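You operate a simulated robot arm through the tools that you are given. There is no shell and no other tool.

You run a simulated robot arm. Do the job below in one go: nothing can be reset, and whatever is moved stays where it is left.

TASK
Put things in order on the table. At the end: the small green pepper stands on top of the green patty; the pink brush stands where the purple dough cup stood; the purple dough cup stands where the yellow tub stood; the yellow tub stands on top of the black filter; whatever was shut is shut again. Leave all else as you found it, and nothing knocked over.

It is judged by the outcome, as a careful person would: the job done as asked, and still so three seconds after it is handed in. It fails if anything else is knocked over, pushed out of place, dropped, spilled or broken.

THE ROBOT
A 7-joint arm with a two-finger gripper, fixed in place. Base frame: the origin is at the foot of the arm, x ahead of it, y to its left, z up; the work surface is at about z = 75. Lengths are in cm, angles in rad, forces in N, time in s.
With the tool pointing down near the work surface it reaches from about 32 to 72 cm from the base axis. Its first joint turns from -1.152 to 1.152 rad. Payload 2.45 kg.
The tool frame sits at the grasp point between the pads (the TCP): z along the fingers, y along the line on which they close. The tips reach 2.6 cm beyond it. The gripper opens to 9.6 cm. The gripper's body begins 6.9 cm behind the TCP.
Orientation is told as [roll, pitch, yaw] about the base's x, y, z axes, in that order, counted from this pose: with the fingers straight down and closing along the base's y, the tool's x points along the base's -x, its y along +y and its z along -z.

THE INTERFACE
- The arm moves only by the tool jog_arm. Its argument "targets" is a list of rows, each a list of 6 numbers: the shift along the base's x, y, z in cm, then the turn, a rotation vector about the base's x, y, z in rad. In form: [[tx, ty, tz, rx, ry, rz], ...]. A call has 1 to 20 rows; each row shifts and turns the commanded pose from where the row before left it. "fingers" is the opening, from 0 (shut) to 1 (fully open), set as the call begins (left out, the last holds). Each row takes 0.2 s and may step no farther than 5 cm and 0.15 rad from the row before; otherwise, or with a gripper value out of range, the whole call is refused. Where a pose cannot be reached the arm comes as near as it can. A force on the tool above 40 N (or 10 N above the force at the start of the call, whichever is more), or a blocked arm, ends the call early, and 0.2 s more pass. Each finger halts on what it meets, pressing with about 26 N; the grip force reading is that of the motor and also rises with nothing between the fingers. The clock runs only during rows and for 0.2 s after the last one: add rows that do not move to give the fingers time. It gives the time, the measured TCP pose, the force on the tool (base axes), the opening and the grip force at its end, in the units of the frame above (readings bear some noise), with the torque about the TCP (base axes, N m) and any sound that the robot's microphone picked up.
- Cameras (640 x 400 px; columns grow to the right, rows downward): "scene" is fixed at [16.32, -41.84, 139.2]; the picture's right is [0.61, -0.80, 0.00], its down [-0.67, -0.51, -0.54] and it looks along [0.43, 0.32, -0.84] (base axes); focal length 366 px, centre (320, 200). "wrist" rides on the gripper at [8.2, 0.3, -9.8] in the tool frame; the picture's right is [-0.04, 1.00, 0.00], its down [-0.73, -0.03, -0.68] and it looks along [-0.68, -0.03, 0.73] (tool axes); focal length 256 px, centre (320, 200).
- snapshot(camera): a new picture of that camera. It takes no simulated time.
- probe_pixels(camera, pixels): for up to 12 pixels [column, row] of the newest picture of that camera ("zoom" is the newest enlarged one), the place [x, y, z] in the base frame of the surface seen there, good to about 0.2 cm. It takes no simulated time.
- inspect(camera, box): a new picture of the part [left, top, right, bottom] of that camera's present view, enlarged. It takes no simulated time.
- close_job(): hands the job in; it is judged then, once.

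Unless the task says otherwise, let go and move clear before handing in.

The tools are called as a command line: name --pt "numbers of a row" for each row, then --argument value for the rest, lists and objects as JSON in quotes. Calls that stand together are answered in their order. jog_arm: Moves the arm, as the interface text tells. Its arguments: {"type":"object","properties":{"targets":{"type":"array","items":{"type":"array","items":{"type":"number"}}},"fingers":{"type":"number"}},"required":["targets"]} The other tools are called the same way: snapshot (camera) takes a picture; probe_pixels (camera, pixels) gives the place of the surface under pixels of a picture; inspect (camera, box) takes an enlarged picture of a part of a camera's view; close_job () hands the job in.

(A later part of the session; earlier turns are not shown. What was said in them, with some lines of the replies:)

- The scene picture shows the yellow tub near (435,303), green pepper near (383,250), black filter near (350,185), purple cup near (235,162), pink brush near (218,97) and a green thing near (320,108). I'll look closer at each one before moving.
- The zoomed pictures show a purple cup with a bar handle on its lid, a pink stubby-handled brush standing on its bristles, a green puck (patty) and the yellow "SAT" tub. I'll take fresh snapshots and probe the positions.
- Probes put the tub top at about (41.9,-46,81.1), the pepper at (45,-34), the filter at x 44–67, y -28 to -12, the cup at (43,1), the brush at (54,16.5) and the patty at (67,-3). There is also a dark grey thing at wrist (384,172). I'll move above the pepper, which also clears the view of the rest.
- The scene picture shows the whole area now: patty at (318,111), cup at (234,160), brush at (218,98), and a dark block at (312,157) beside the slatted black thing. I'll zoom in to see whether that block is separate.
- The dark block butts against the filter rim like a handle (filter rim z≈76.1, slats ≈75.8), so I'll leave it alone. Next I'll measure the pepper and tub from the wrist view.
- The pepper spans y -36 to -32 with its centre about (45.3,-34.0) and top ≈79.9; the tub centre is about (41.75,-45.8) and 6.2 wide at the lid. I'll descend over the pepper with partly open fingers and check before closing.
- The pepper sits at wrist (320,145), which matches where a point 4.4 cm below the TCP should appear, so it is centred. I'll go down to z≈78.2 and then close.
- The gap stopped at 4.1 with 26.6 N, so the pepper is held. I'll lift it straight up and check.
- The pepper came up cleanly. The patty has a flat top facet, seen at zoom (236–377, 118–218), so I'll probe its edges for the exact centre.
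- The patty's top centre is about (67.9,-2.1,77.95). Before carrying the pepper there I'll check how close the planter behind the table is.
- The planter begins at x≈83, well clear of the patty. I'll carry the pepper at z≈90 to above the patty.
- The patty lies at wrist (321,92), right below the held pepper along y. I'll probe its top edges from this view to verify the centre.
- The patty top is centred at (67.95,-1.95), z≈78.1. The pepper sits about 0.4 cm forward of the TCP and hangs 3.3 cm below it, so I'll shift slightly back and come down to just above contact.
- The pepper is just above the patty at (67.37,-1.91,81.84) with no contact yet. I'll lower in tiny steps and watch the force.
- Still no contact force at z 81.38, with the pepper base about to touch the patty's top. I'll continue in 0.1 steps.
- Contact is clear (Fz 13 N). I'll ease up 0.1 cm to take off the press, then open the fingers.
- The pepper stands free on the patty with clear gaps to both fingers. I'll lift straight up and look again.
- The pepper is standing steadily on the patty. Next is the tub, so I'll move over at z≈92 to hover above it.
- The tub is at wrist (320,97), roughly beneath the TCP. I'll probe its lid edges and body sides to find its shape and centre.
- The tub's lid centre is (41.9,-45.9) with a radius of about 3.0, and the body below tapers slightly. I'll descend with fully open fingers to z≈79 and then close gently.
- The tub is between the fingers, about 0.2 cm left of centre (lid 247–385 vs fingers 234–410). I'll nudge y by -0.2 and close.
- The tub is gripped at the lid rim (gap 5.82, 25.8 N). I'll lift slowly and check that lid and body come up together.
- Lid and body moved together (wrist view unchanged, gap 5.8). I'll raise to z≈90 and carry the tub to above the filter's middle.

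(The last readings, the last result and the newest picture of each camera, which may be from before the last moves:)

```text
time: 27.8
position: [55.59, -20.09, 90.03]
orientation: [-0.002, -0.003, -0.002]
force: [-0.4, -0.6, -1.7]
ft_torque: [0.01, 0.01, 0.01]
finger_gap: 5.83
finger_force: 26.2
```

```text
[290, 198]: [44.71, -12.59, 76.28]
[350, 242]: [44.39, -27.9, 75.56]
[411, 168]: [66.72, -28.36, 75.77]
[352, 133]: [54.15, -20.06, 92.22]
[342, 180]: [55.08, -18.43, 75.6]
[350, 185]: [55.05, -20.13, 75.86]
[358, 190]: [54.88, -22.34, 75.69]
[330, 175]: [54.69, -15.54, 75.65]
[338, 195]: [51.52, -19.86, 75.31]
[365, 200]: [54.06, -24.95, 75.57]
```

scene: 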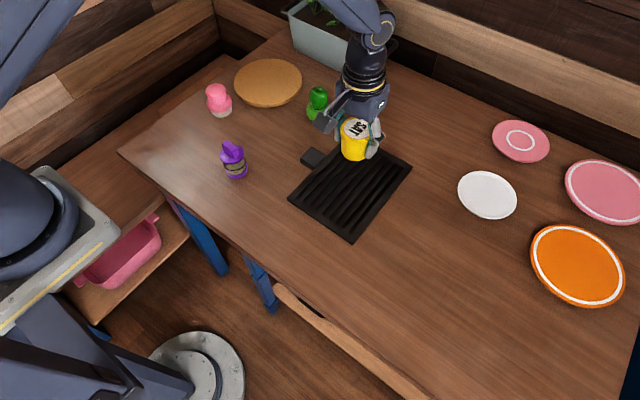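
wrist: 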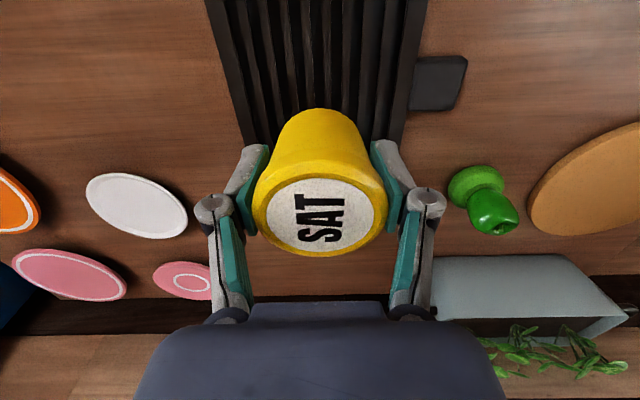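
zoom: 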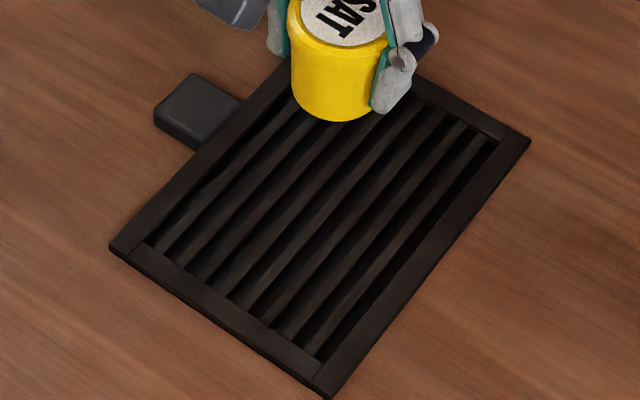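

The filter spans x 44.4–66.9, y -28.3 to -12.3, with slat tops at z≈75.9, and the tub hangs over its middle at (55.6,-20.1). The base is 4.0 cm below the TCP, so I'll lower to z≈80.3 first.

jog_arm --pt "0 0 -2.5 0 0 0" --pt "0 0 -2.5 0 0 0" --pt "0 0 -2.2 0 0 0" --pt "0 0 -1.5 0 0 0" --pt "0 0 -0.9 0 0 0" --pt "0 0 0 0 0 0"

jog_arm --pt "0 0 -0.15 0 0 0" --pt "0 0 0 0 0 0"

inspect --camera "scene" --box '[300, 110, 410, 210]'

```text
time: 29.2
position: [55.61, -19.98, 80.39]
orientation: [-0.003, -0.002, 0.001]
force: [0.5, 0.8, -2.0]
ft_torque: [-0.02, 0.0, 0.02]
finger_gap: 5.8
finger_force: 26.4
```

```text
time: 29.8
position: [55.63, -19.97, 80.33]
orientation: [-0.001, -0.002, 0.0]
force: [-0.3, 0.3, -1.6]
ft_torque: [0.01, 0.03, 0.01]
finger_gap: 5.8
finger_force: 26.3
```

```text
4.00 times, centred on (355, 160) of scene
```

zoom: 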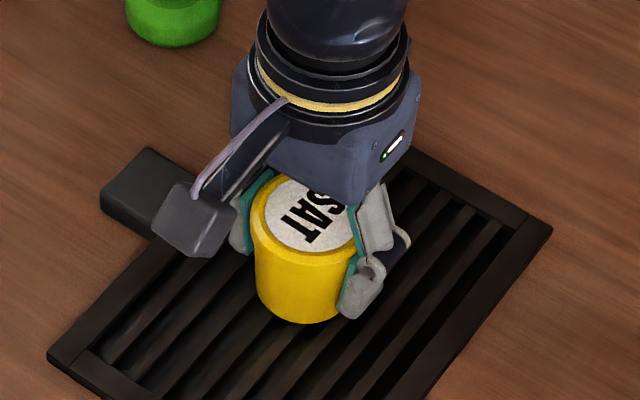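

The tub is about 0.3 cm over the slats with no contact yet (Fz -1.6 is its weight). I'll continue down in small steps.

jog_arm --pt "0 0 -0.12 0 0 0" --pt "0 0 0 0 0 0"

jog_arm --pt "0 0 -0.12 0 0 0" --pt "0 0 0 0 0 0"

jog_arm --pt "0 0 -0.1 0 0 0" --pt "0 0 0 0 0 0"

```text
time: 30.4
position: [55.57, -20.03, 80.18]
orientation: [-0.001, -0.001, -0.001]
force: [0.1, 0.5, -1.9]
ft_torque: [-0.01, 0.0, -0.01]
finger_gap: 5.82
finger_force: 25.4
```

```text
time: 31.0
position: [55.67, -20.08, 80.13]
orientation: [-0.001, -0.002, 0.0]
force: [-3.4, -0.7, 8.9]
ft_torque: [0.28, 0.09, 0.06]
finger_gap: 5.84
finger_force: 25.8
```

```text
time: 31.6
position: [55.66, -20.11, 80.04]
orientation: [-0.006, -0.003, -0.001]
force: [-1.0, -5.3, 12.1]
ft_torque: [0.17, 0.01, 0.0]
finger_gap: 5.82
finger_force: 26.4
```

Contact is felt at z≈80.1 (Fz 12 N). I'll ease up slightly and open the fingers to release.

jog_arm --pt "0 0 0.08 0 0 0" --pt "0 0 0 0 0 0"

jog_arm --pt "0 0 0 0 0 0" --pt "0 0 0 0 0 0" --pt "0 0 0 0 0 0" --fingers 0.85

snapshot --camera "wrist"

inspect --camera "scene" --box '[300, 110, 410, 210]'

```text
time: 32.2
position: [55.58, -19.99, 80.08]
orientation: [0.001, -0.003, 0.002]
force: [2.2, -1.7, 6.4]
ft_torque: [0.12, -0.07, -0.07]
finger_gap: 5.8
finger_force: 26.6
```

```text
time: 33.0
position: [55.52, -20.07, 80.06]
orientation: [-0.003, -0.002, -0.001]
force: [-0.2, -0.3, -0.1]
ft_torque: [0.01, 0.0, -0.01]
finger_gap: 8.17
finger_force: 0.1
```

```text
taken
```

wrist: 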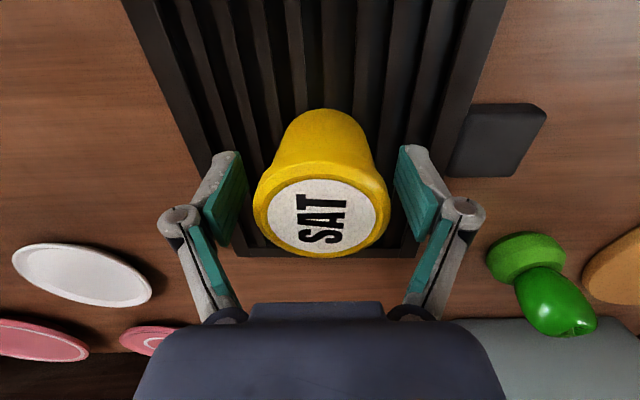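

```text
4.00 times, centred on (355, 160) of scene
```

zoom: 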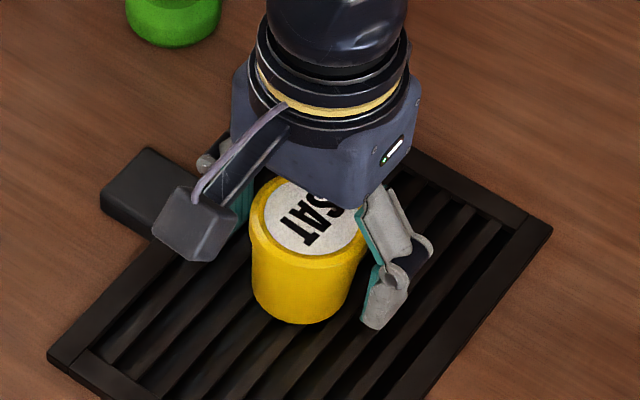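

The tub now stands free on the filter, with both fingers clear. I'll lift straight up, then travel toward the purple cup.

jog_arm --pt "0 0 1.5 0 0 0" --pt "0 0 2.5 0 0 0" --pt "0 0 3 0 0 0" --pt "0 0 3 0 0 0" --pt "0 0 3 0 0 0" --pt "-1.56 2.6 0 0 0 0" --pt "-1.56 2.6 0 0 0 0" --pt "-1.56 2.6 0 0 0 0" --pt "-1.56 2.6 0 0 0 0" --pt "-1.56 2.6 0 0 0 0" --pt "-1.56 2.6 0 0 0 0" --pt "-1.56 2.6 0 0 0 0" --pt "-1.56 2.6 0 0 0 0" --pt "0 0 0 0 0 0" --fingers 1

snapshot --camera "wrist"

snapshot --camera "scene"

inspect --camera "wrist" --box '[250, 30, 410, 170]'

inspect --camera "scene" --box '[330, 110, 400, 180]'

```text
time: 36.0
position: [43.17, 0.82, 93.01]
orientation: [-0.002, -0.002, 0.0]
force: [-0.5, -0.3, -0.1]
ft_torque: [0.0, 0.02, 0.03]
finger_gap: 9.6
finger_force: 0.1
```

```text
taken
```

wrist: 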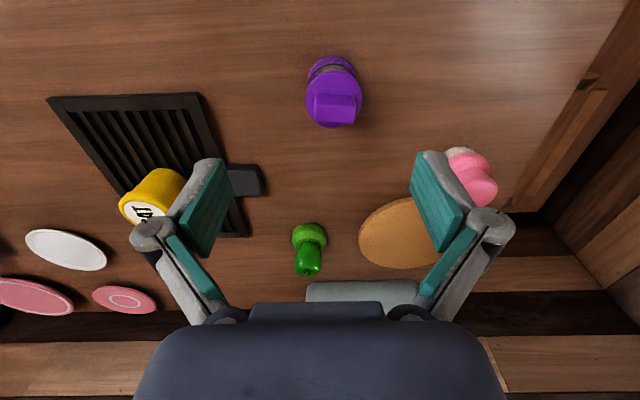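

```text
taken
```

scene: 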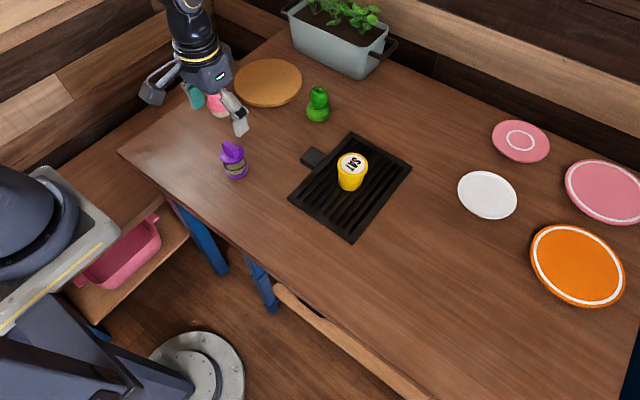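

```text
2.86 times, centred on (330, 100) of wrist
```

zoom: 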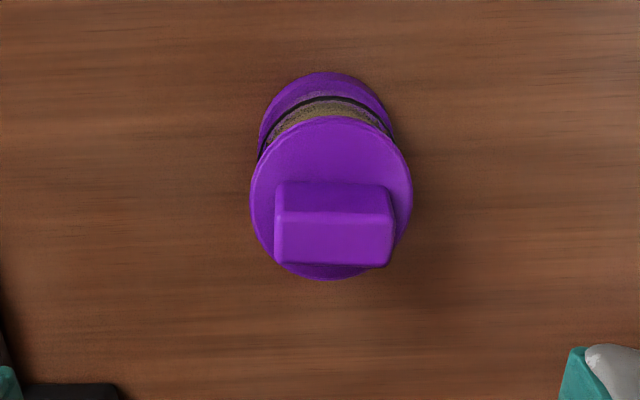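

```text
5.71 times, centred on (365, 145) of scene
```

zoom: 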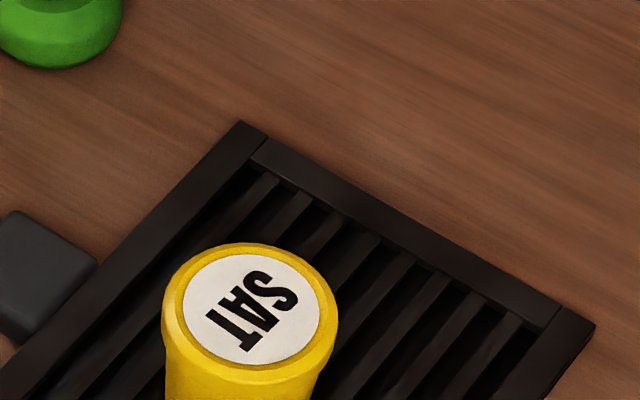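

The tub stands upright on the filter at scene (351,170). Next I'll probe the cup's lid, bar and body, which show at wrist (333,95).

inspect --camera "wrist" --box '[285, 40, 385, 140]'

probe_pixels --camera "zoom" --pixels '[[300, 170], [200, 190], [400, 190], [300, 115], [300, 330], [230, 245], [380, 245], [300, 245], [300, 300], [300, 60], [300, 85], [300, 105]]'

inspect --camera "scene" --box '[210, 130, 260, 190]'

```text
4.00 times, centred on (335, 90) of wrist
```

zoom: 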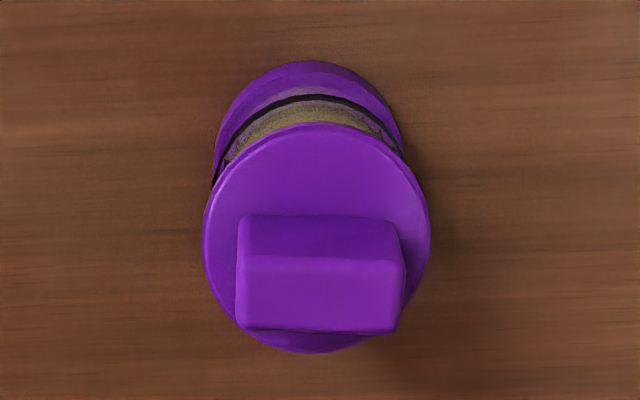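

```text
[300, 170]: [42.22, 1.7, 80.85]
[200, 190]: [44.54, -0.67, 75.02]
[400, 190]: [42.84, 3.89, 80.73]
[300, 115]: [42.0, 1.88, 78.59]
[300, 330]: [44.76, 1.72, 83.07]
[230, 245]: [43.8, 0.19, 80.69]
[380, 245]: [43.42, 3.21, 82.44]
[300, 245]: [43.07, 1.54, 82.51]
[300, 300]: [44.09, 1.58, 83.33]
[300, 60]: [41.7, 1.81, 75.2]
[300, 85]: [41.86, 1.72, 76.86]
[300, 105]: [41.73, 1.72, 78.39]
```

```text
6.67 times, centred on (235, 160) of scene
```

zoom: 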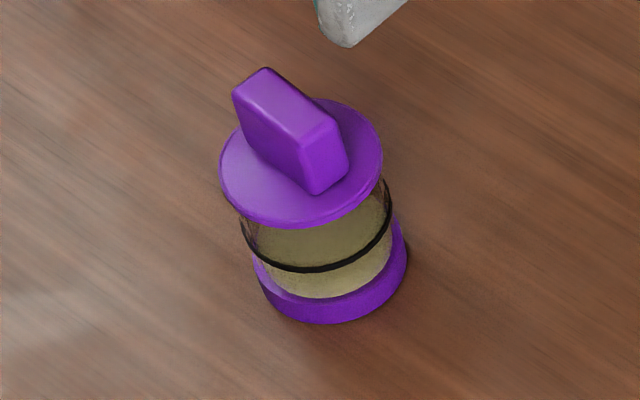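

Computed from the lid's ellipse, the cup centre is about (43.8,1.95), with lid radius 2.5 at z 80.8 and bar top at 83.3. I'll centre over it, descend partway with open fingers, and verify.

jog_arm --pt "0.6 1.1 -1 0 0 0" --pt "0 0 -2 0 0 0" --pt "0 0 -2 0 0 0" --pt "0 0 -2 0 0 0" --pt "0 0 0 0 0 0" --fingers 1

snapshot --camera "wrist"

inspect --camera "scene" --box '[180, 90, 290, 190]'

```text
time: 37.2
position: [43.81, 1.84, 85.98]
orientation: [-0.001, -0.004, 0.0]
force: [-1.0, 0.0, 0.2]
ft_torque: [-0.01, 0.03, -0.02]
finger_gap: 9.59
finger_force: 0.1
```

```text
taken
```

wrist: 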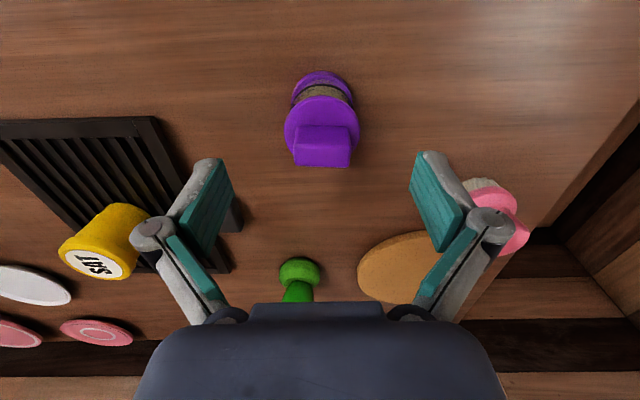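

```text
4.00 times, centred on (235, 140) of scene
```

zoom: 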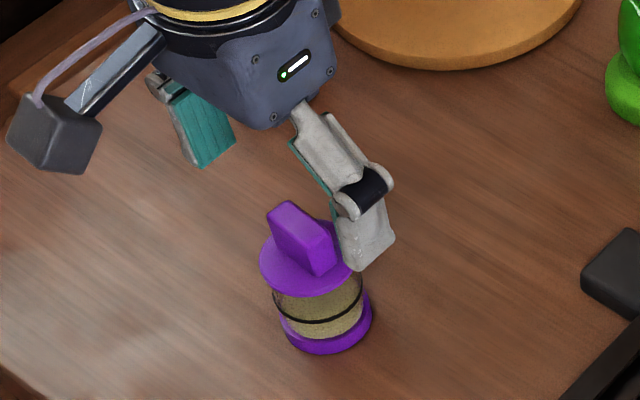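

The cup is centred between the fingers (wrist column ≈321). I'll go down to z≈78.2, then close.

jog_arm --pt "0 0.1 -2 0 0 0" --pt "0 0 -2 0 0 0" --pt "0 0 -1.8 0 0 0" --pt "0 0 -1.2 0 0 0" --pt "0 0 -0.8 0 0 0" --pt "0 0 0 0 0 0" --fingers 1

snapshot --camera "wrist"

inspect --camera "scene" --box '[180, 110, 290, 200]'

```text
time: 38.6
position: [43.81, 1.97, 78.32]
orientation: [0.0, -0.001, -0.001]
force: [-0.1, 0.3, 0.1]
ft_torque: [0.01, 0.0, 0.03]
finger_gap: 9.6
finger_force: 0.1
```

```text
taken
```

wrist: 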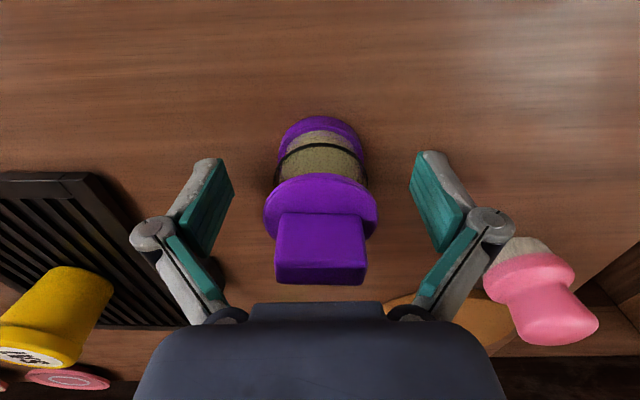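

```text
4.44 times, centred on (235, 155) of scene
```

zoom: 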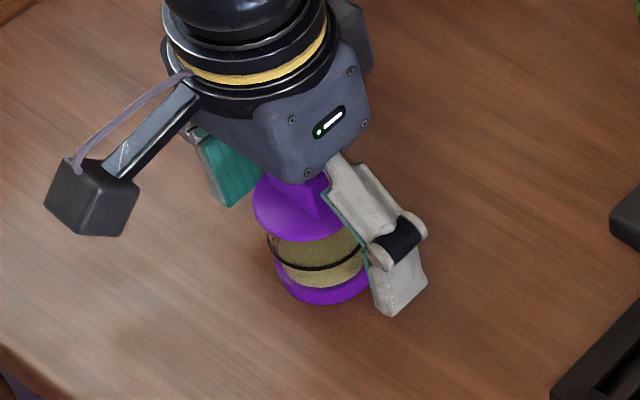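

The cup is centred between the pads (lid 264–378 vs pads 234–410). Closing now.

jog_arm --pt "0 0 0 0 0 0" --pt "0 0 0 0 0 0" --pt "0 0 0 0 0 0" --pt "0 0 0 0 0 0" --pt "0 0 0 0 0 0" --fingers 0.38

snapshot --camera "wrist"

inspect --camera "scene" --box '[180, 110, 290, 200]'

```text
time: 39.8
position: [43.79, 1.93, 78.25]
orientation: [0.0, -0.001, 0.0]
force: [-1.5, 1.5, 3.0]
ft_torque: [-0.01, -0.01, 0.01]
finger_gap: 4.79
finger_force: 26.3
```

```text
taken
```

wrist: 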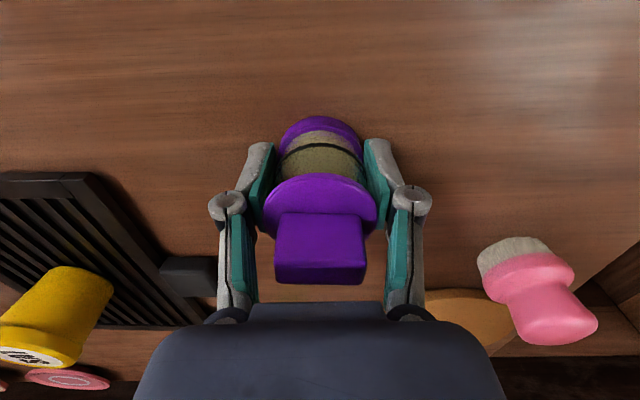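

```text
4.44 times, centred on (235, 155) of scene
```

zoom: 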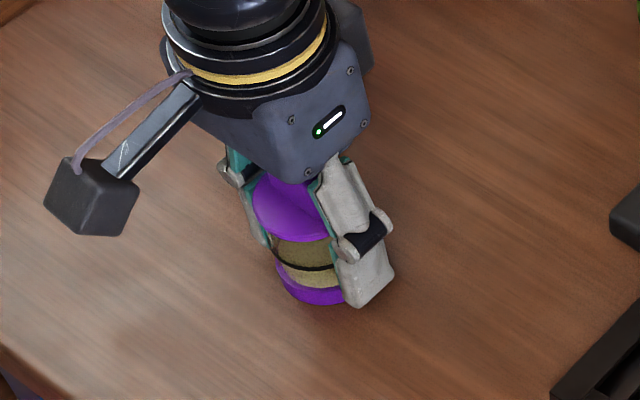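

The cup is gripped (gap 4.79, 26 N). I'll lift a little and check that it comes up whole.

jog_arm --pt "0 0 0.4 0 0 0" --pt "0 0 0.8 0 0 0" --pt "0 0 1.3 0 0 0" --pt "0 0 0 0 0 0"

snapshot --camera "wrist"

inspect --camera "scene" --box '[180, 100, 290, 190]'

```text
time: 40.8
position: [43.98, 1.98, 80.74]
orientation: [-0.003, -0.001, 0.0]
force: [0.2, 0.0, -0.9]
ft_torque: [-0.01, 0.01, 0.0]
finger_gap: 4.83
finger_force: 25.9
```

```text
taken
```

wrist: 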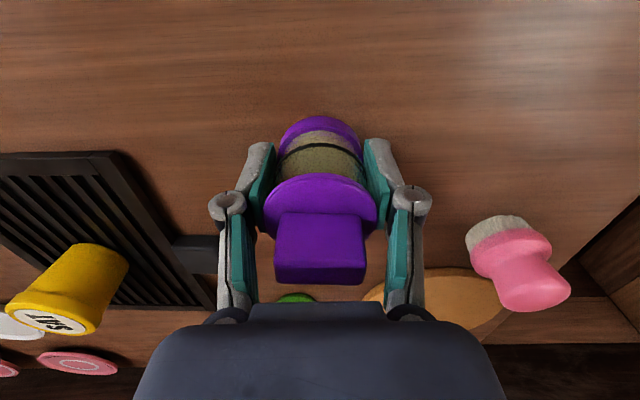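

```text
4.44 times, centred on (235, 145) of scene
```

zoom: 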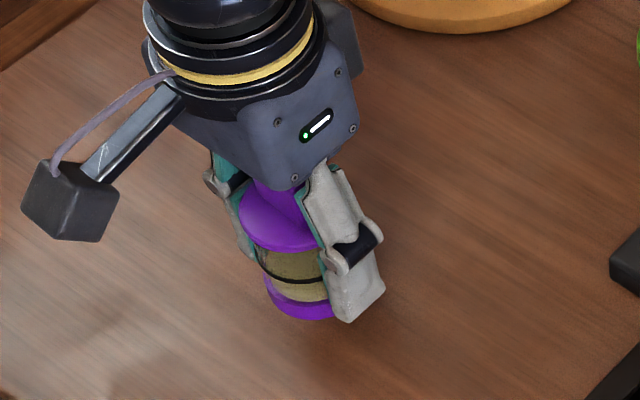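

The cup came up whole. I'll raise it to z≈90 and carry it to the tub's old spot (41.9,-45.95).

jog_arm --pt "0 0 3 0 0 0" --pt "0 0 3 0 0 0" --pt "0 0 3 0 0 0" --pt "-0.12 -2.82 0 0 0 0" --pt "-0.12 -2.82 0 0 0 0" --pt "-0.12 -2.82 0 0 0 0" --pt "-0.12 -2.82 0 0 0 0" --pt "-0.12 -2.82 0 0 0 0" --pt "-0.12 -2.82 0 0 0 0" --pt "-0.12 -2.82 0 0 0 0" --pt "-0.12 -2.82 0 0 0 0" --pt "-0.12 -2.82 0 0 0 0" --pt "-0.12 -2.82 0 0 0 0" --pt "-0.12 -2.82 0 0 0 0" --pt "-0.12 -2.82 0 0 0 0" --pt "-0.12 -2.82 0 0 0 0" --pt "-0.12 -2.82 0 0 0 0" --pt "-0.12 -2.82 0 0 0 0" --pt "-0.12 -2.82 0 0 0 0" --pt "-0.12 -2.82 0 0 0 0"

snapshot --camera "wrist"

snapshot --camera "scene"

```text
time: 45.0
position: [41.67, -46.01, 89.79]
orientation: [-0.001, -0.001, 0.0]
force: [-0.2, -0.4, -2.3]
ft_torque: [0.03, 0.0, 0.02]
finger_gap: 4.79
finger_force: 25.9
```

```text
taken
```

wrist: 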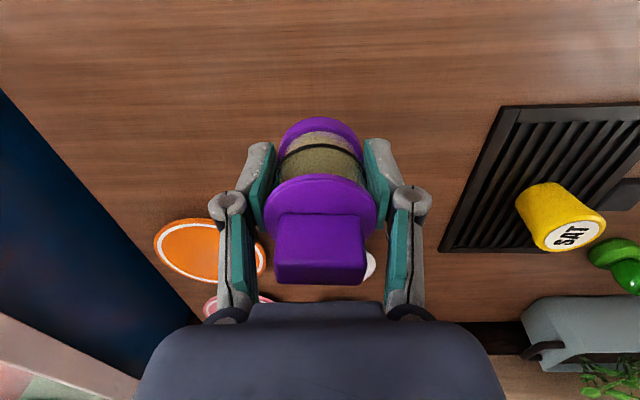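

```text
taken
```

scene: 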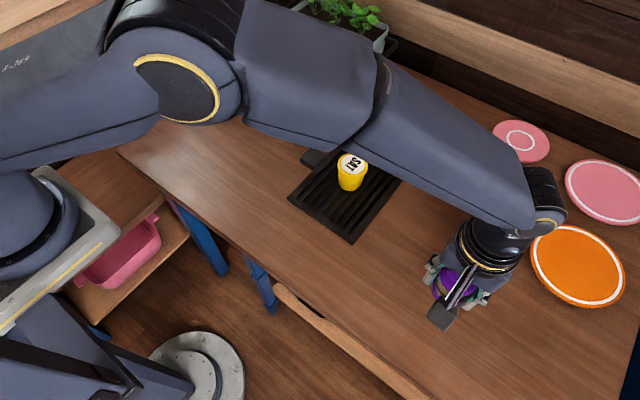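

The cup is over the tub's old spot at (41.67,-46.01). I'll correct x by +0.2 and lower to just above the table.

jog_arm --pt "0.2 0.05 -2.5 0 0 0" --pt "0 0 -2.5 0 0 0" --pt "0 0 -2.5 0 0 0" --pt "0 0 -2 0 0 0" --pt "0 0 -1 0 0 0" --pt "0 0 -0.6 0 0 0" --pt "0 0 0 0 0 0"

jog_arm --pt "0 0 -0.15 0 0 0" --pt "0 0 -0.1 0 0 0" --pt "0 0 0 0 0 0"

```text
time: 46.6
position: [41.9, -45.84, 78.56]
orientation: [-0.004, -0.002, 0.0]
force: [0.2, 0.3, -1.3]
ft_torque: [0.0, 0.04, -0.03]
finger_gap: 4.79
finger_force: 26.8
```

```text
time: 47.4
position: [41.85, -46.03, 78.37]
orientation: [-0.001, -0.002, 0.0]
force: [-0.1, -0.1, -2.7]
ft_torque: [0.04, -0.04, -0.01]
finger_gap: 4.79
finger_force: 25.7
```

No contact yet at z 78.37 (Fz -2.7, the cup's weight). I'll continue in small steps.

jog_arm --pt "0 0 -0.1 0 0 0" --pt "0 0 0 0 0 0"

jog_arm --pt "0 0 -0.1 0 0 0" --pt "0 0 0 0 0 0"

```text
time: 48.0
position: [41.92, -45.84, 78.22]
orientation: [-0.002, -0.003, 0.0]
force: [0.2, 0.6, -2.2]
ft_torque: [0.02, 0.01, 0.03]
finger_gap: 4.83
finger_force: 25.9
```

```text
time: 48.6
position: [41.91, -45.95, 78.24]
orientation: [-0.002, 0.0, 0.001]
force: [-3.0, 2.8, 9.4]
ft_torque: [0.19, 0.05, 0.04]
finger_gap: 4.8
finger_force: 26.5
```

Fz jumped to 9.4 N, so the cup's base is on the table at (41.91,-45.95). I'll ease up slightly and release.

jog_arm --pt "0 0 0.05 0 0 0" --pt "0 0 0 0 0 0"

jog_arm --pt "0 0 0 0 0 0" --pt "0 0 0 0 0 0" --pt "0 0 0 0 0 0" --pt "0 0 0 0 0 0" --fingers 0.85

snapshot --camera "wrist"

```text
time: 49.2
position: [41.99, -45.98, 78.21]
orientation: [-0.003, -0.003, 0.001]
force: [-1.2, 0.1, 7.2]
ft_torque: [0.04, 0.05, 0.0]
finger_gap: 4.82
finger_force: 26.3
```

```text
time: 50.2
position: [41.99, -45.96, 78.25]
orientation: [-0.003, -0.001, -0.001]
force: [0.2, -0.6, 0.6]
ft_torque: [0.02, -0.01, -0.01]
finger_gap: 8.18
finger_force: 0.0
```

```text
taken
```

wrist: 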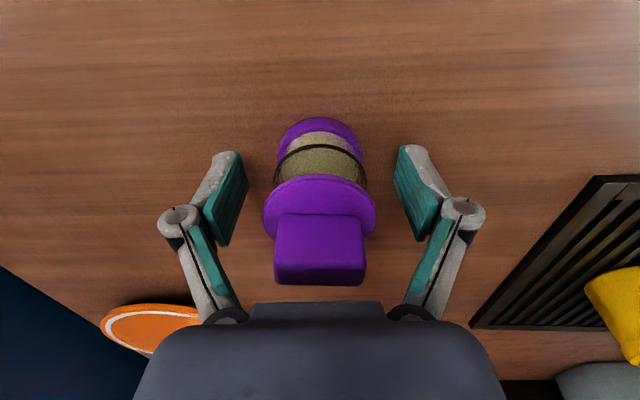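

The cup stands free at its new spot with gaps on both sides. I'll lift clear and check, then travel to the brush.

jog_arm --pt "0 0 1.5 0 0 0" --pt "0 0 2.5 0 0 0" --pt "0 0 3 0 0 0" --pt "0 0 4 0 0 0" --pt "0 0 4 0 0 0" --pt "0 0 0 0 0 0" --fingers 1

jog_arm --pt "0.6 3.1 0 0 0 0" --pt "0.6 3.1 0 0 0 0" --pt "0.6 3.1 0 0 0 0" --pt "0.6 3.1 0 0 0 0" --pt "0.6 3.1 0 0 0 0" --pt "0.6 3.1 0 0 0 0" --pt "0.6 3.1 0 0 0 0" --pt "0.6 3.1 0 0 0 0" --pt "0.6 3.1 0 0 0 0" --pt "0.6 3.1 0 0 0 0" --pt "0.6 3.1 0 0 0 0" --pt "0.6 3.1 0 0 0 0" --pt "0.6 3.1 0 0 0 0" --pt "0.6 3.1 0 0 0 0" --pt "0.6 3.1 0 0 0 0" --pt "0.6 3.1 0 0 0 0" --pt "0.6 3.1 0 0 0 0" --pt "0.6 3.1 0 0 0 0" --pt "0.6 3.1 0 0 0 0" --pt "0.6 3.1 0 0 0 0" --fingers 1

snapshot --camera "wrist"

snapshot --camera "scene"

```text
time: 51.6
position: [41.94, -45.93, 93.35]
orientation: [0.0, -0.002, 0.0]
force: [-0.9, 0.4, -0.1]
ft_torque: [-0.03, 0.02, 0.02]
finger_gap: 9.62
finger_force: 0.0
```

```text
time: 55.8
position: [53.87, 16.0, 93.24]
orientation: [-0.002, 0.0, -0.001]
force: [-0.3, 0.0, -0.1]
ft_torque: [-0.01, -0.01, 0.0]
finger_gap: 9.6
finger_force: 0.0
```

```text
taken
```

wrist: 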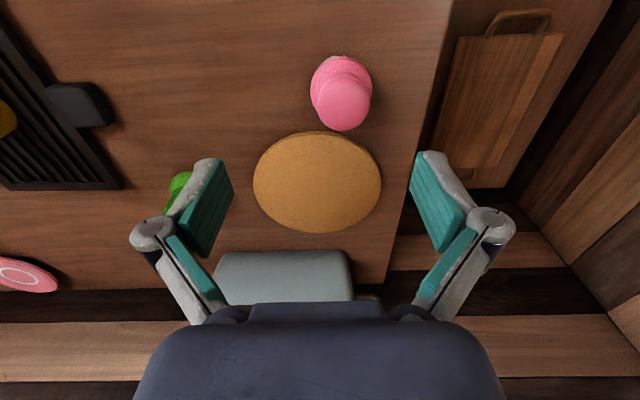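

```text
taken
```

scene: 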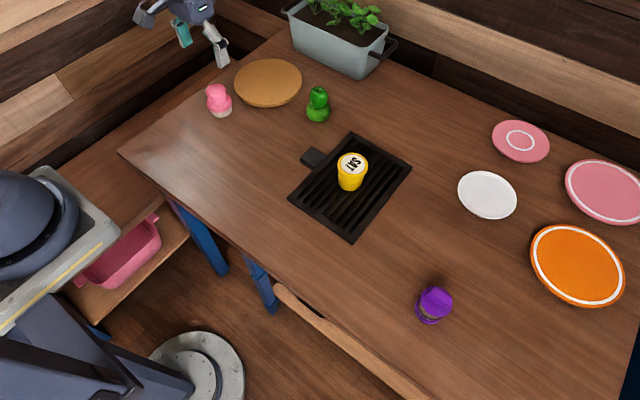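

The cup stands at scene (434,303), the tub on the filter and the pepper on the patty. Now I'll measure the brush, at wrist (342,93).

inspect --camera "wrist" --box '[290, 40, 390, 140]'

probe_pixels --camera "zoom" --pixels '[[340, 120], [230, 180], [440, 180], [330, 90], [330, 72], [345, 250], [280, 250], [410, 250], [340, 340], [345, 180], [300, 200], [345, 300]]'

inspect --camera "scene" --box '[195, 70, 245, 125]'

```text
4.00 times, centred on (340, 90) of wrist
```

zoom: 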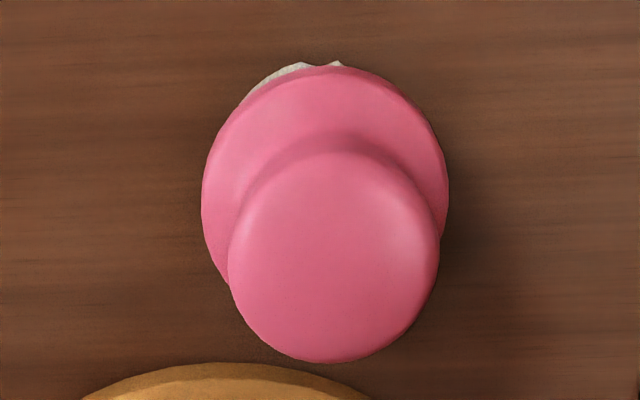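

```text
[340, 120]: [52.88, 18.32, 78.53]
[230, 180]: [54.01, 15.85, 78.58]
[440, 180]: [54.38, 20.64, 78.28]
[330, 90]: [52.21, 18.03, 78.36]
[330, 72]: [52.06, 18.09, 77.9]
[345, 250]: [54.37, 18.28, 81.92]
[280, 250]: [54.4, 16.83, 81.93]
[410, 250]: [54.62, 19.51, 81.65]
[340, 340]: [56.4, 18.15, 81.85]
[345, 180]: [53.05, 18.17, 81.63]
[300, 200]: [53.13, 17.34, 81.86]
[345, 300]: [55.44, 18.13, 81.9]
```

```text
7.27 times, centred on (220, 98) of scene
```

zoom: 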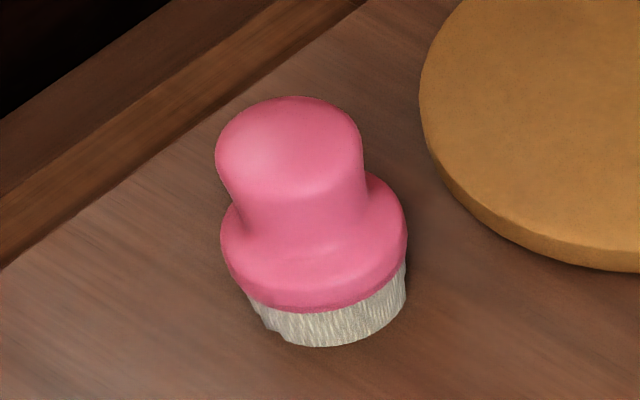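

The brush centre works out to about (54.6,18.0), with a flange of radius ≈2.8 at z 77–78.5 and the knob top at 81.9. I'll centre over it and descend partway.

jog_arm --pt "0.7 2.0 -1 0 0 0" --pt "0 0 -2 0 0 0" --pt "0 0 -2 0 0 0" --pt "0 0 -2 0 0 0" --pt "0 0 0 0 0 0" --fingers 1

snapshot --camera "wrist"

snapshot --camera "scene"

```text
time: 57.0
position: [54.59, 17.92, 86.09]
orientation: [-0.002, -0.001, -0.001]
force: [-0.5, 0.6, 0.5]
ft_torque: [-0.02, -0.01, -0.02]
finger_gap: 9.59
finger_force: 0.1
```

```text
taken
```

wrist: 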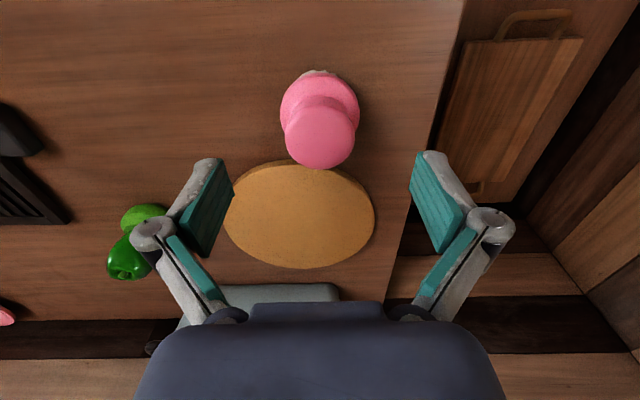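

```text
taken
```

scene: 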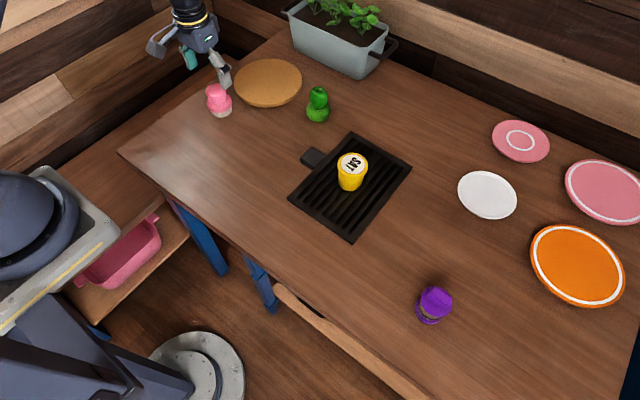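

The brush is centred (column 320). I'll check the wooden board's near edge against where the fingers will go.

probe_pixels --camera "wrist" --pixels '[[232, 205], [240, 185], [255, 173], [275, 165], [288, 164], [355, 172], [320, 118], [284, 110], [357, 110], [320, 78]]'

```text
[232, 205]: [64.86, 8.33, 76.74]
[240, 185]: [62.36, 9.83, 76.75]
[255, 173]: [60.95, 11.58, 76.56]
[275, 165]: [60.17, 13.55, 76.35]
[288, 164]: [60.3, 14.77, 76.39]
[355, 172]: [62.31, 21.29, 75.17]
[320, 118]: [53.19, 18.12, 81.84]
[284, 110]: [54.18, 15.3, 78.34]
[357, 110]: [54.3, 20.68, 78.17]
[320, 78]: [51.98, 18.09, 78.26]
```

The board starts at x≈60, well clear of the fingers (x≤55.8). I'll descend to z≈78.2 around the flange and then close.

jog_arm --pt "0 0 -2 0 0 0" --pt "0 0 -2 0 0 0" --pt "0 0 -1.9 0 0 0" --pt "0 0 -1.2 0 0 0" --pt "0 0 -0.8 0 0 0" --pt "0 0 0 0 0 0" --fingers 1

snapshot --camera "wrist"

inspect --camera "scene" --box '[160, 30, 290, 130]'

```text
time: 58.4
position: [54.66, 18.07, 78.31]
orientation: [-0.001, -0.003, 0.0]
force: [-0.4, 0.6, 1.3]
ft_torque: [-0.02, -0.01, 0.0]
finger_gap: 9.6
finger_force: 0.0
```

```text
taken
```

wrist: 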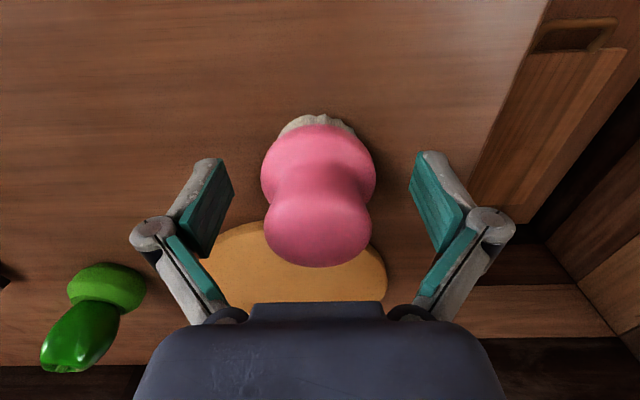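

```text
4.00 times, centred on (225, 80) of scene
```

zoom: 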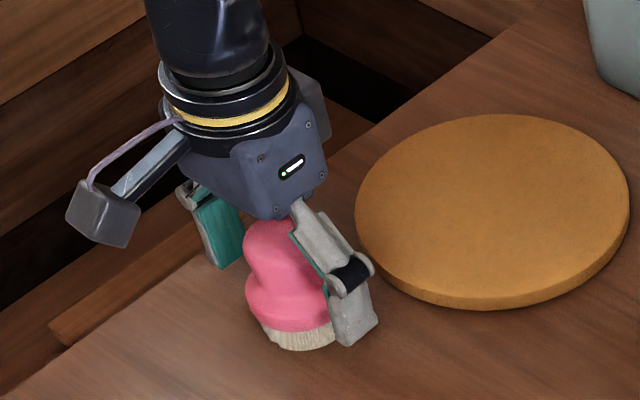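

The flange sits at 261–375 against pads 234–410, about 0.2 cm left of centre. I'll nudge y by -0.15 and close.

jog_arm --pt "0 -0.15 0 0 0 0" --pt "0 0 0 0 0 0" --fingers 1

jog_arm --pt "0 0 0 0 0 0" --pt "0 0 0 0 0 0" --pt "0 0 0 0 0 0" --pt "0 0 0 0 0 0" --pt "0 0 0 0 0 0" --fingers 0.45

snapshot --camera "wrist"

```text
time: 59.0
position: [54.61, 17.99, 78.35]
orientation: [-0.003, -0.002, -0.001]
force: [-0.1, 0.0, -0.2]
ft_torque: [0.04, -0.04, -0.01]
finger_gap: 9.57
finger_force: 0.0
```

```text
time: 60.2
position: [54.69, 17.92, 78.31]
orientation: [0.001, -0.002, -0.001]
force: [-1.1, 0.6, 4.1]
ft_torque: [0.01, 0.01, 0.0]
finger_gap: 5.64
finger_force: 25.8
```

```text
taken
```

wrist: 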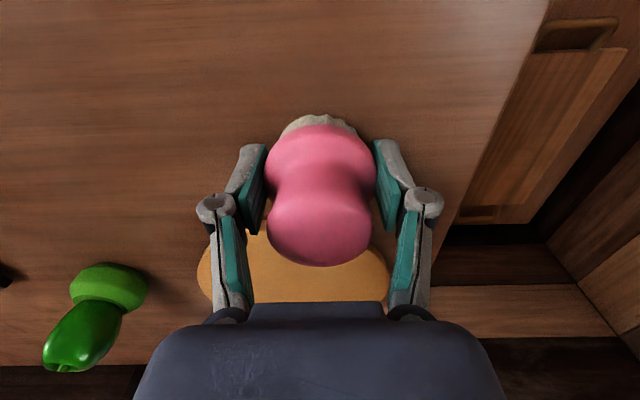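

The brush is held (gap 5.64, 25.8 N). I'll lift gently and check it.

jog_arm --pt "0 0 0.5 0 0 0" --pt "0 0 1 0 0 0" --pt "0 0 2 0 0 0" --pt "0 0 0 0 0 0"

snapshot --camera "wrist"

inspect --camera "scene" --box '[160, 30, 290, 130]'

```text
time: 61.2
position: [54.5, 17.87, 81.91]
orientation: [-0.001, -0.001, 0.0]
force: [0.7, -0.5, -0.3]
ft_torque: [-0.03, 0.01, 0.04]
finger_gap: 5.64
finger_force: 26.2
```

```text
taken
```

wrist: 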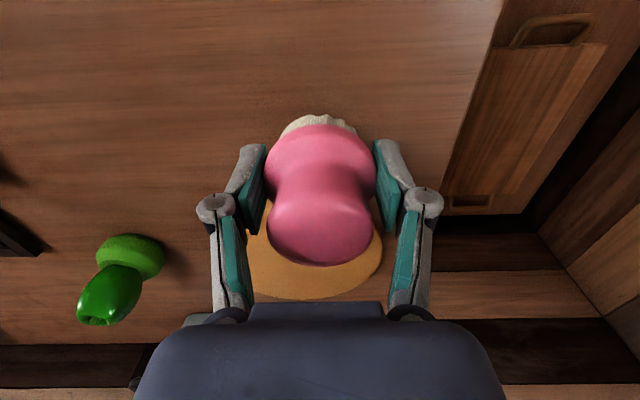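

```text
4.00 times, centred on (225, 80) of scene
```

zoom: 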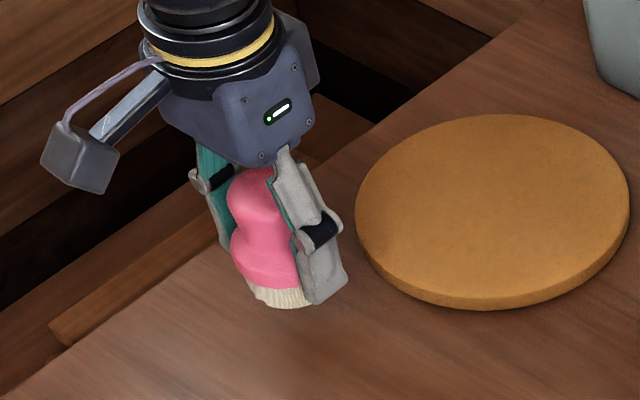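

The brush is off the table and upright. I'll raise it to z≈86 and carry it to the cup's old spot (43.8,1.95).

jog_arm --pt "0 0 2 0 0 0" --pt "0 0 2 0 0 0" --pt "-1.19 -1.78 0 0 0 0" --pt "-1.19 -1.78 0 0 0 0" --pt "-1.19 -1.78 0 0 0 0" --pt "-1.19 -1.78 0 0 0 0" --pt "-1.19 -1.78 0 0 0 0" --pt "-1.19 -1.78 0 0 0 0" --pt "-1.19 -1.78 0 0 0 0" --pt "-1.19 -1.78 0 0 0 0" --pt "-1.19 -1.7 0 0 0 0" --pt "0 0 0 0 0 0"

snapshot --camera "wrist"

snapshot --camera "scene"

```text
time: 63.8
position: [43.88, 1.93, 85.92]
orientation: [-0.001, -0.002, 0.0]
force: [0.5, 0.2, 0.3]
ft_torque: [0.0, -0.03, -0.01]
finger_gap: 5.68
finger_force: 26.9
```

```text
taken
```

wrist: 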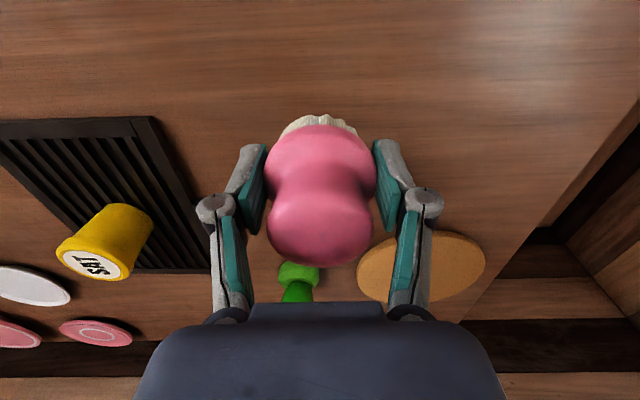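

```text
taken
```

scene: 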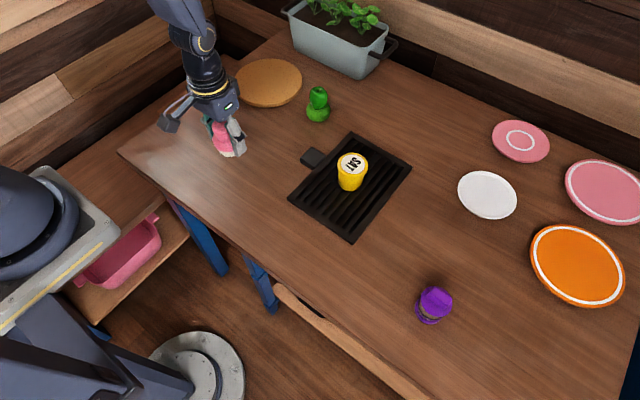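

The brush is at (43.88,1.93,85.9), above the cup's old spot. I'll lower it to just above the table.

jog_arm --pt "0 0 -2.5 0 0 0" --pt "0 0 -2.2 0 0 0" --pt "0 0 -1.5 0 0 0" --pt "0 0 -1.0 0 0 0" --pt "0 0 0 0 0 0"

jog_arm --pt "0 0 -0.15 0 0 0" --pt "0 0 -0.1 0 0 0" --pt "0 0 0 0 0 0"

jog_arm --pt "0 0 -0.1 0 0 0" --pt "0 0 0 0 0 0"

```text
time: 65.0
position: [43.84, 2.05, 78.55]
orientation: [-0.002, -0.001, -0.001]
force: [-0.4, 0.6, -0.1]
ft_torque: [0.01, -0.01, -0.02]
finger_gap: 5.64
finger_force: 25.8
```

```text
time: 65.8
position: [43.96, 2.03, 78.41]
orientation: [-0.002, 0.0, 0.0]
force: [0.2, 0.0, -0.5]
ft_torque: [-0.04, 0.02, 0.03]
finger_gap: 5.64
finger_force: 25.6
```

```text
time: 66.4
position: [43.89, 2.02, 78.36]
orientation: [-0.003, -0.002, -0.001]
force: [-2.5, 0.5, 14.7]
ft_torque: [0.03, -0.03, 0.0]
finger_gap: 5.66
finger_force: 25.5
```

Fz rose to 14.7 N, so the bristles are on the table at (43.89,2.02). I'll ease up a hair and release.

jog_arm --pt "0 0 0.06 0 0 0" --pt "0 0 0 0 0 0"

jog_arm --pt "0 0 0 0 0 0" --pt "0 0 0 0 0 0" --pt "0 0 0 0 0 0" --pt "0 0 0 0 0 0" --fingers 0.9

snapshot --camera "wrist"

```text
time: 67.0
position: [43.97, 1.88, 78.4]
orientation: [-0.003, -0.001, 0.002]
force: [-0.2, -0.6, 3.4]
ft_torque: [-0.03, -0.01, -0.06]
finger_gap: 5.65
finger_force: 26.2
```

```text
time: 68.0
position: [43.97, 1.95, 78.42]
orientation: [-0.002, -0.001, 0.0]
force: [-0.4, -0.7, 0.3]
ft_torque: [-0.02, 0.03, -0.02]
finger_gap: 8.62
finger_force: 0.1
```

```text
taken
```

wrist: 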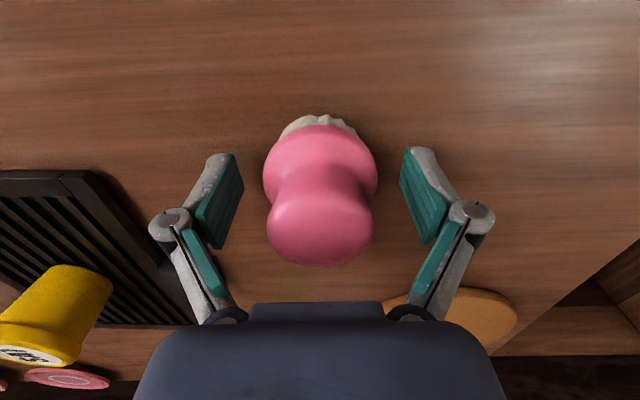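

The brush stands free with clear gaps to both pads. I'll lift straight up, move clear, and review the whole table.

jog_arm --pt "0 0 1.5 0 0 0" --pt "0 0 2.5 0 0 0" --pt "0 0 3 0 0 0" --pt "0 0 4 0 0 0" --pt "0 0 4 0 0 0" --pt "0 0 4 0 0 0" --pt "-0.8 -2.5 0.5 0 0 0" --pt "-0.8 -2.5 0.5 0 0 0" --pt "-0.8 -2.5 0.5 0 0 0" --pt "-0.8 -2.5 0.5 0 0 0" --pt "0 0 0 0 0 0" --pt "0 0 0 0 0 0"

snapshot --camera "scene"

snapshot --camera "wrist"

inspect --camera "scene" --box '[200, 70, 400, 230]'

inspect --camera "scene" --box '[390, 260, 480, 340]'

```text
time: 70.6
position: [40.7, -8.14, 99.44]
orientation: [-0.002, -0.003, 0.002]
force: [-0.3, 1.0, 0.2]
ft_torque: [-0.01, 0.0, 0.01]
finger_gap: 8.63
finger_force: 0.0
```

```text
taken
```

scene: 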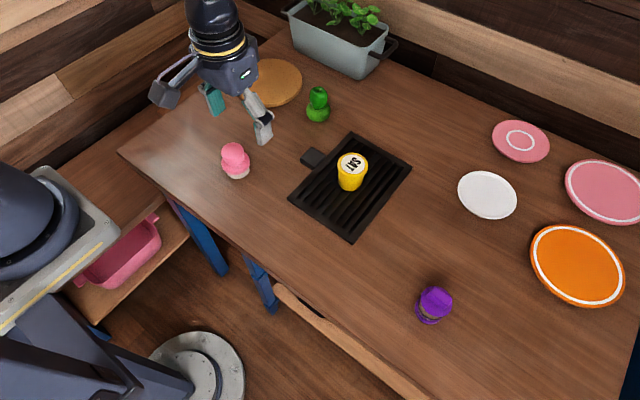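

```text
taken
```

wrist: 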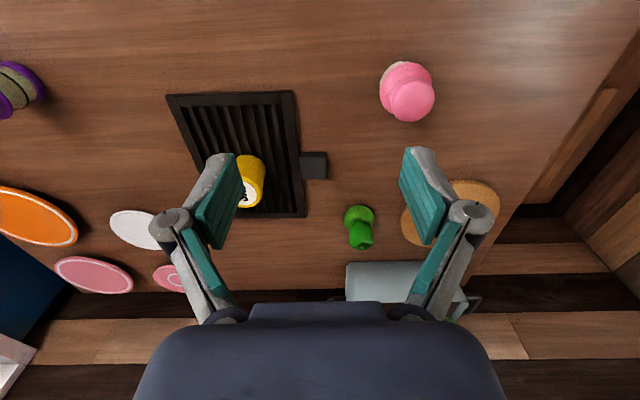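

```text
2.50 times, centred on (300, 150) of scene
```

zoom: 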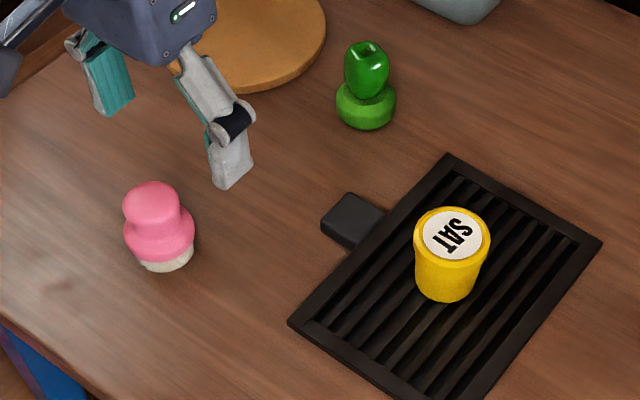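

```text
5.00 times, centred on (435, 300) of scene
```

zoom: 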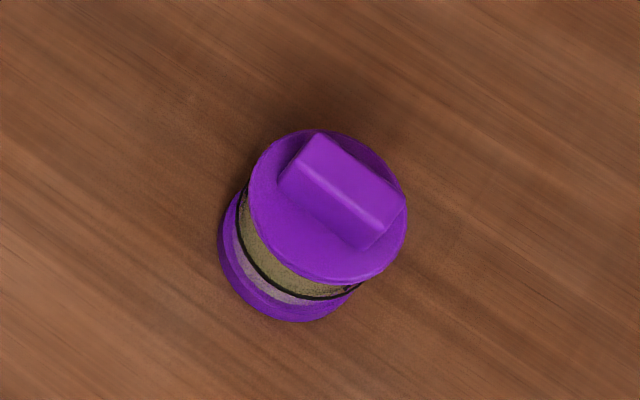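

Everything is upright: pepper on patty (318,103), tub on filter (351,170), cup at the tub's spot (434,303), brush at the cup's spot (235,160). I'll do a final measurement of the placements before handing in.

probe_pixels --camera "scene" --pixels '[[233, 152], [236, 177], [437, 298], [429, 320], [352, 160], [318, 92], [317, 118], [312, 157], [290, 198], [350, 242]]'

probe_pixels --camera "wrist" --pixels '[[409, 100], [390, 97], [432, 97], [383, 90], [432, 80], [405, 64]]'

jog_arm --pt "0 0 0 0 0 0" --pt "0 0 0 0 0 0" --pt "0 0 0 0 0 0" --pt "0 0 0 0 0 0" --pt "0 0 0 0 0 0"

snapshot --camera "scene"

```text
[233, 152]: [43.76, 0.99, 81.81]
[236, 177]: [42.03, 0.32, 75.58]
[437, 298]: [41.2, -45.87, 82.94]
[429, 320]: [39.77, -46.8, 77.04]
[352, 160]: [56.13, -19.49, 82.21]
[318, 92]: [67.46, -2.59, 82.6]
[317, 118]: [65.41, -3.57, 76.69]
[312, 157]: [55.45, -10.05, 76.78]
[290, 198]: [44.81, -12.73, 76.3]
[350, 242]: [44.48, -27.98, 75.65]
```

```text
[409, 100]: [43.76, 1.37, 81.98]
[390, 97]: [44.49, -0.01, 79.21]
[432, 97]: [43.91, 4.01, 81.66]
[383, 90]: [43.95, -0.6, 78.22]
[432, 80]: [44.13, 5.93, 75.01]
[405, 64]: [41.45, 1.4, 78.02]
```

```text
time: 71.8
position: [40.78, -8.11, 99.36]
orientation: [-0.002, -0.002, -0.001]
force: [0.1, 0.2, 0.0]
ft_torque: [-0.02, 0.01, -0.01]
finger_gap: 8.64
finger_force: 0.0
```

```text
taken
```

scene: 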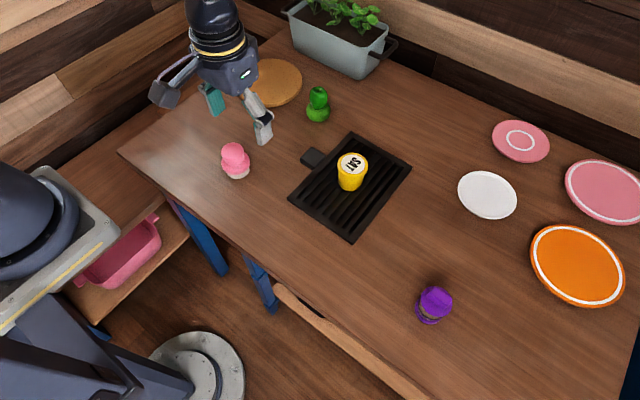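

The readings confirm it: the brush is at about (43.9,1.9), the cup at (41.9,-46), the tub on the filter with its top at 82.2, and the pepper on the patty with its top at 82.6. The filter hasn't moved, nothing shifted over the last second, and the gripper is clear, so I'm handing in.

close_job

```text
The job is handed in.
```

The job is handed in. In the last picture, everything you asked for was in place and upright:

- **Green pepper:** stands on top of the green patty.
- **Yellow tub:** stands in the middle of the black filter, and the filter hasn't moved.
- **Purple dough cup:** stands where the tub was, within about 0.1 cm by the arm's readings.
- **Pink brush:** stands where the cup was, within about 0.2 cm.

Nothing needed opening: the tub and cup were moved whole with their lids on. Nothing else was moved or knocked over, and the gripper was open and clear of everything at hand-in.
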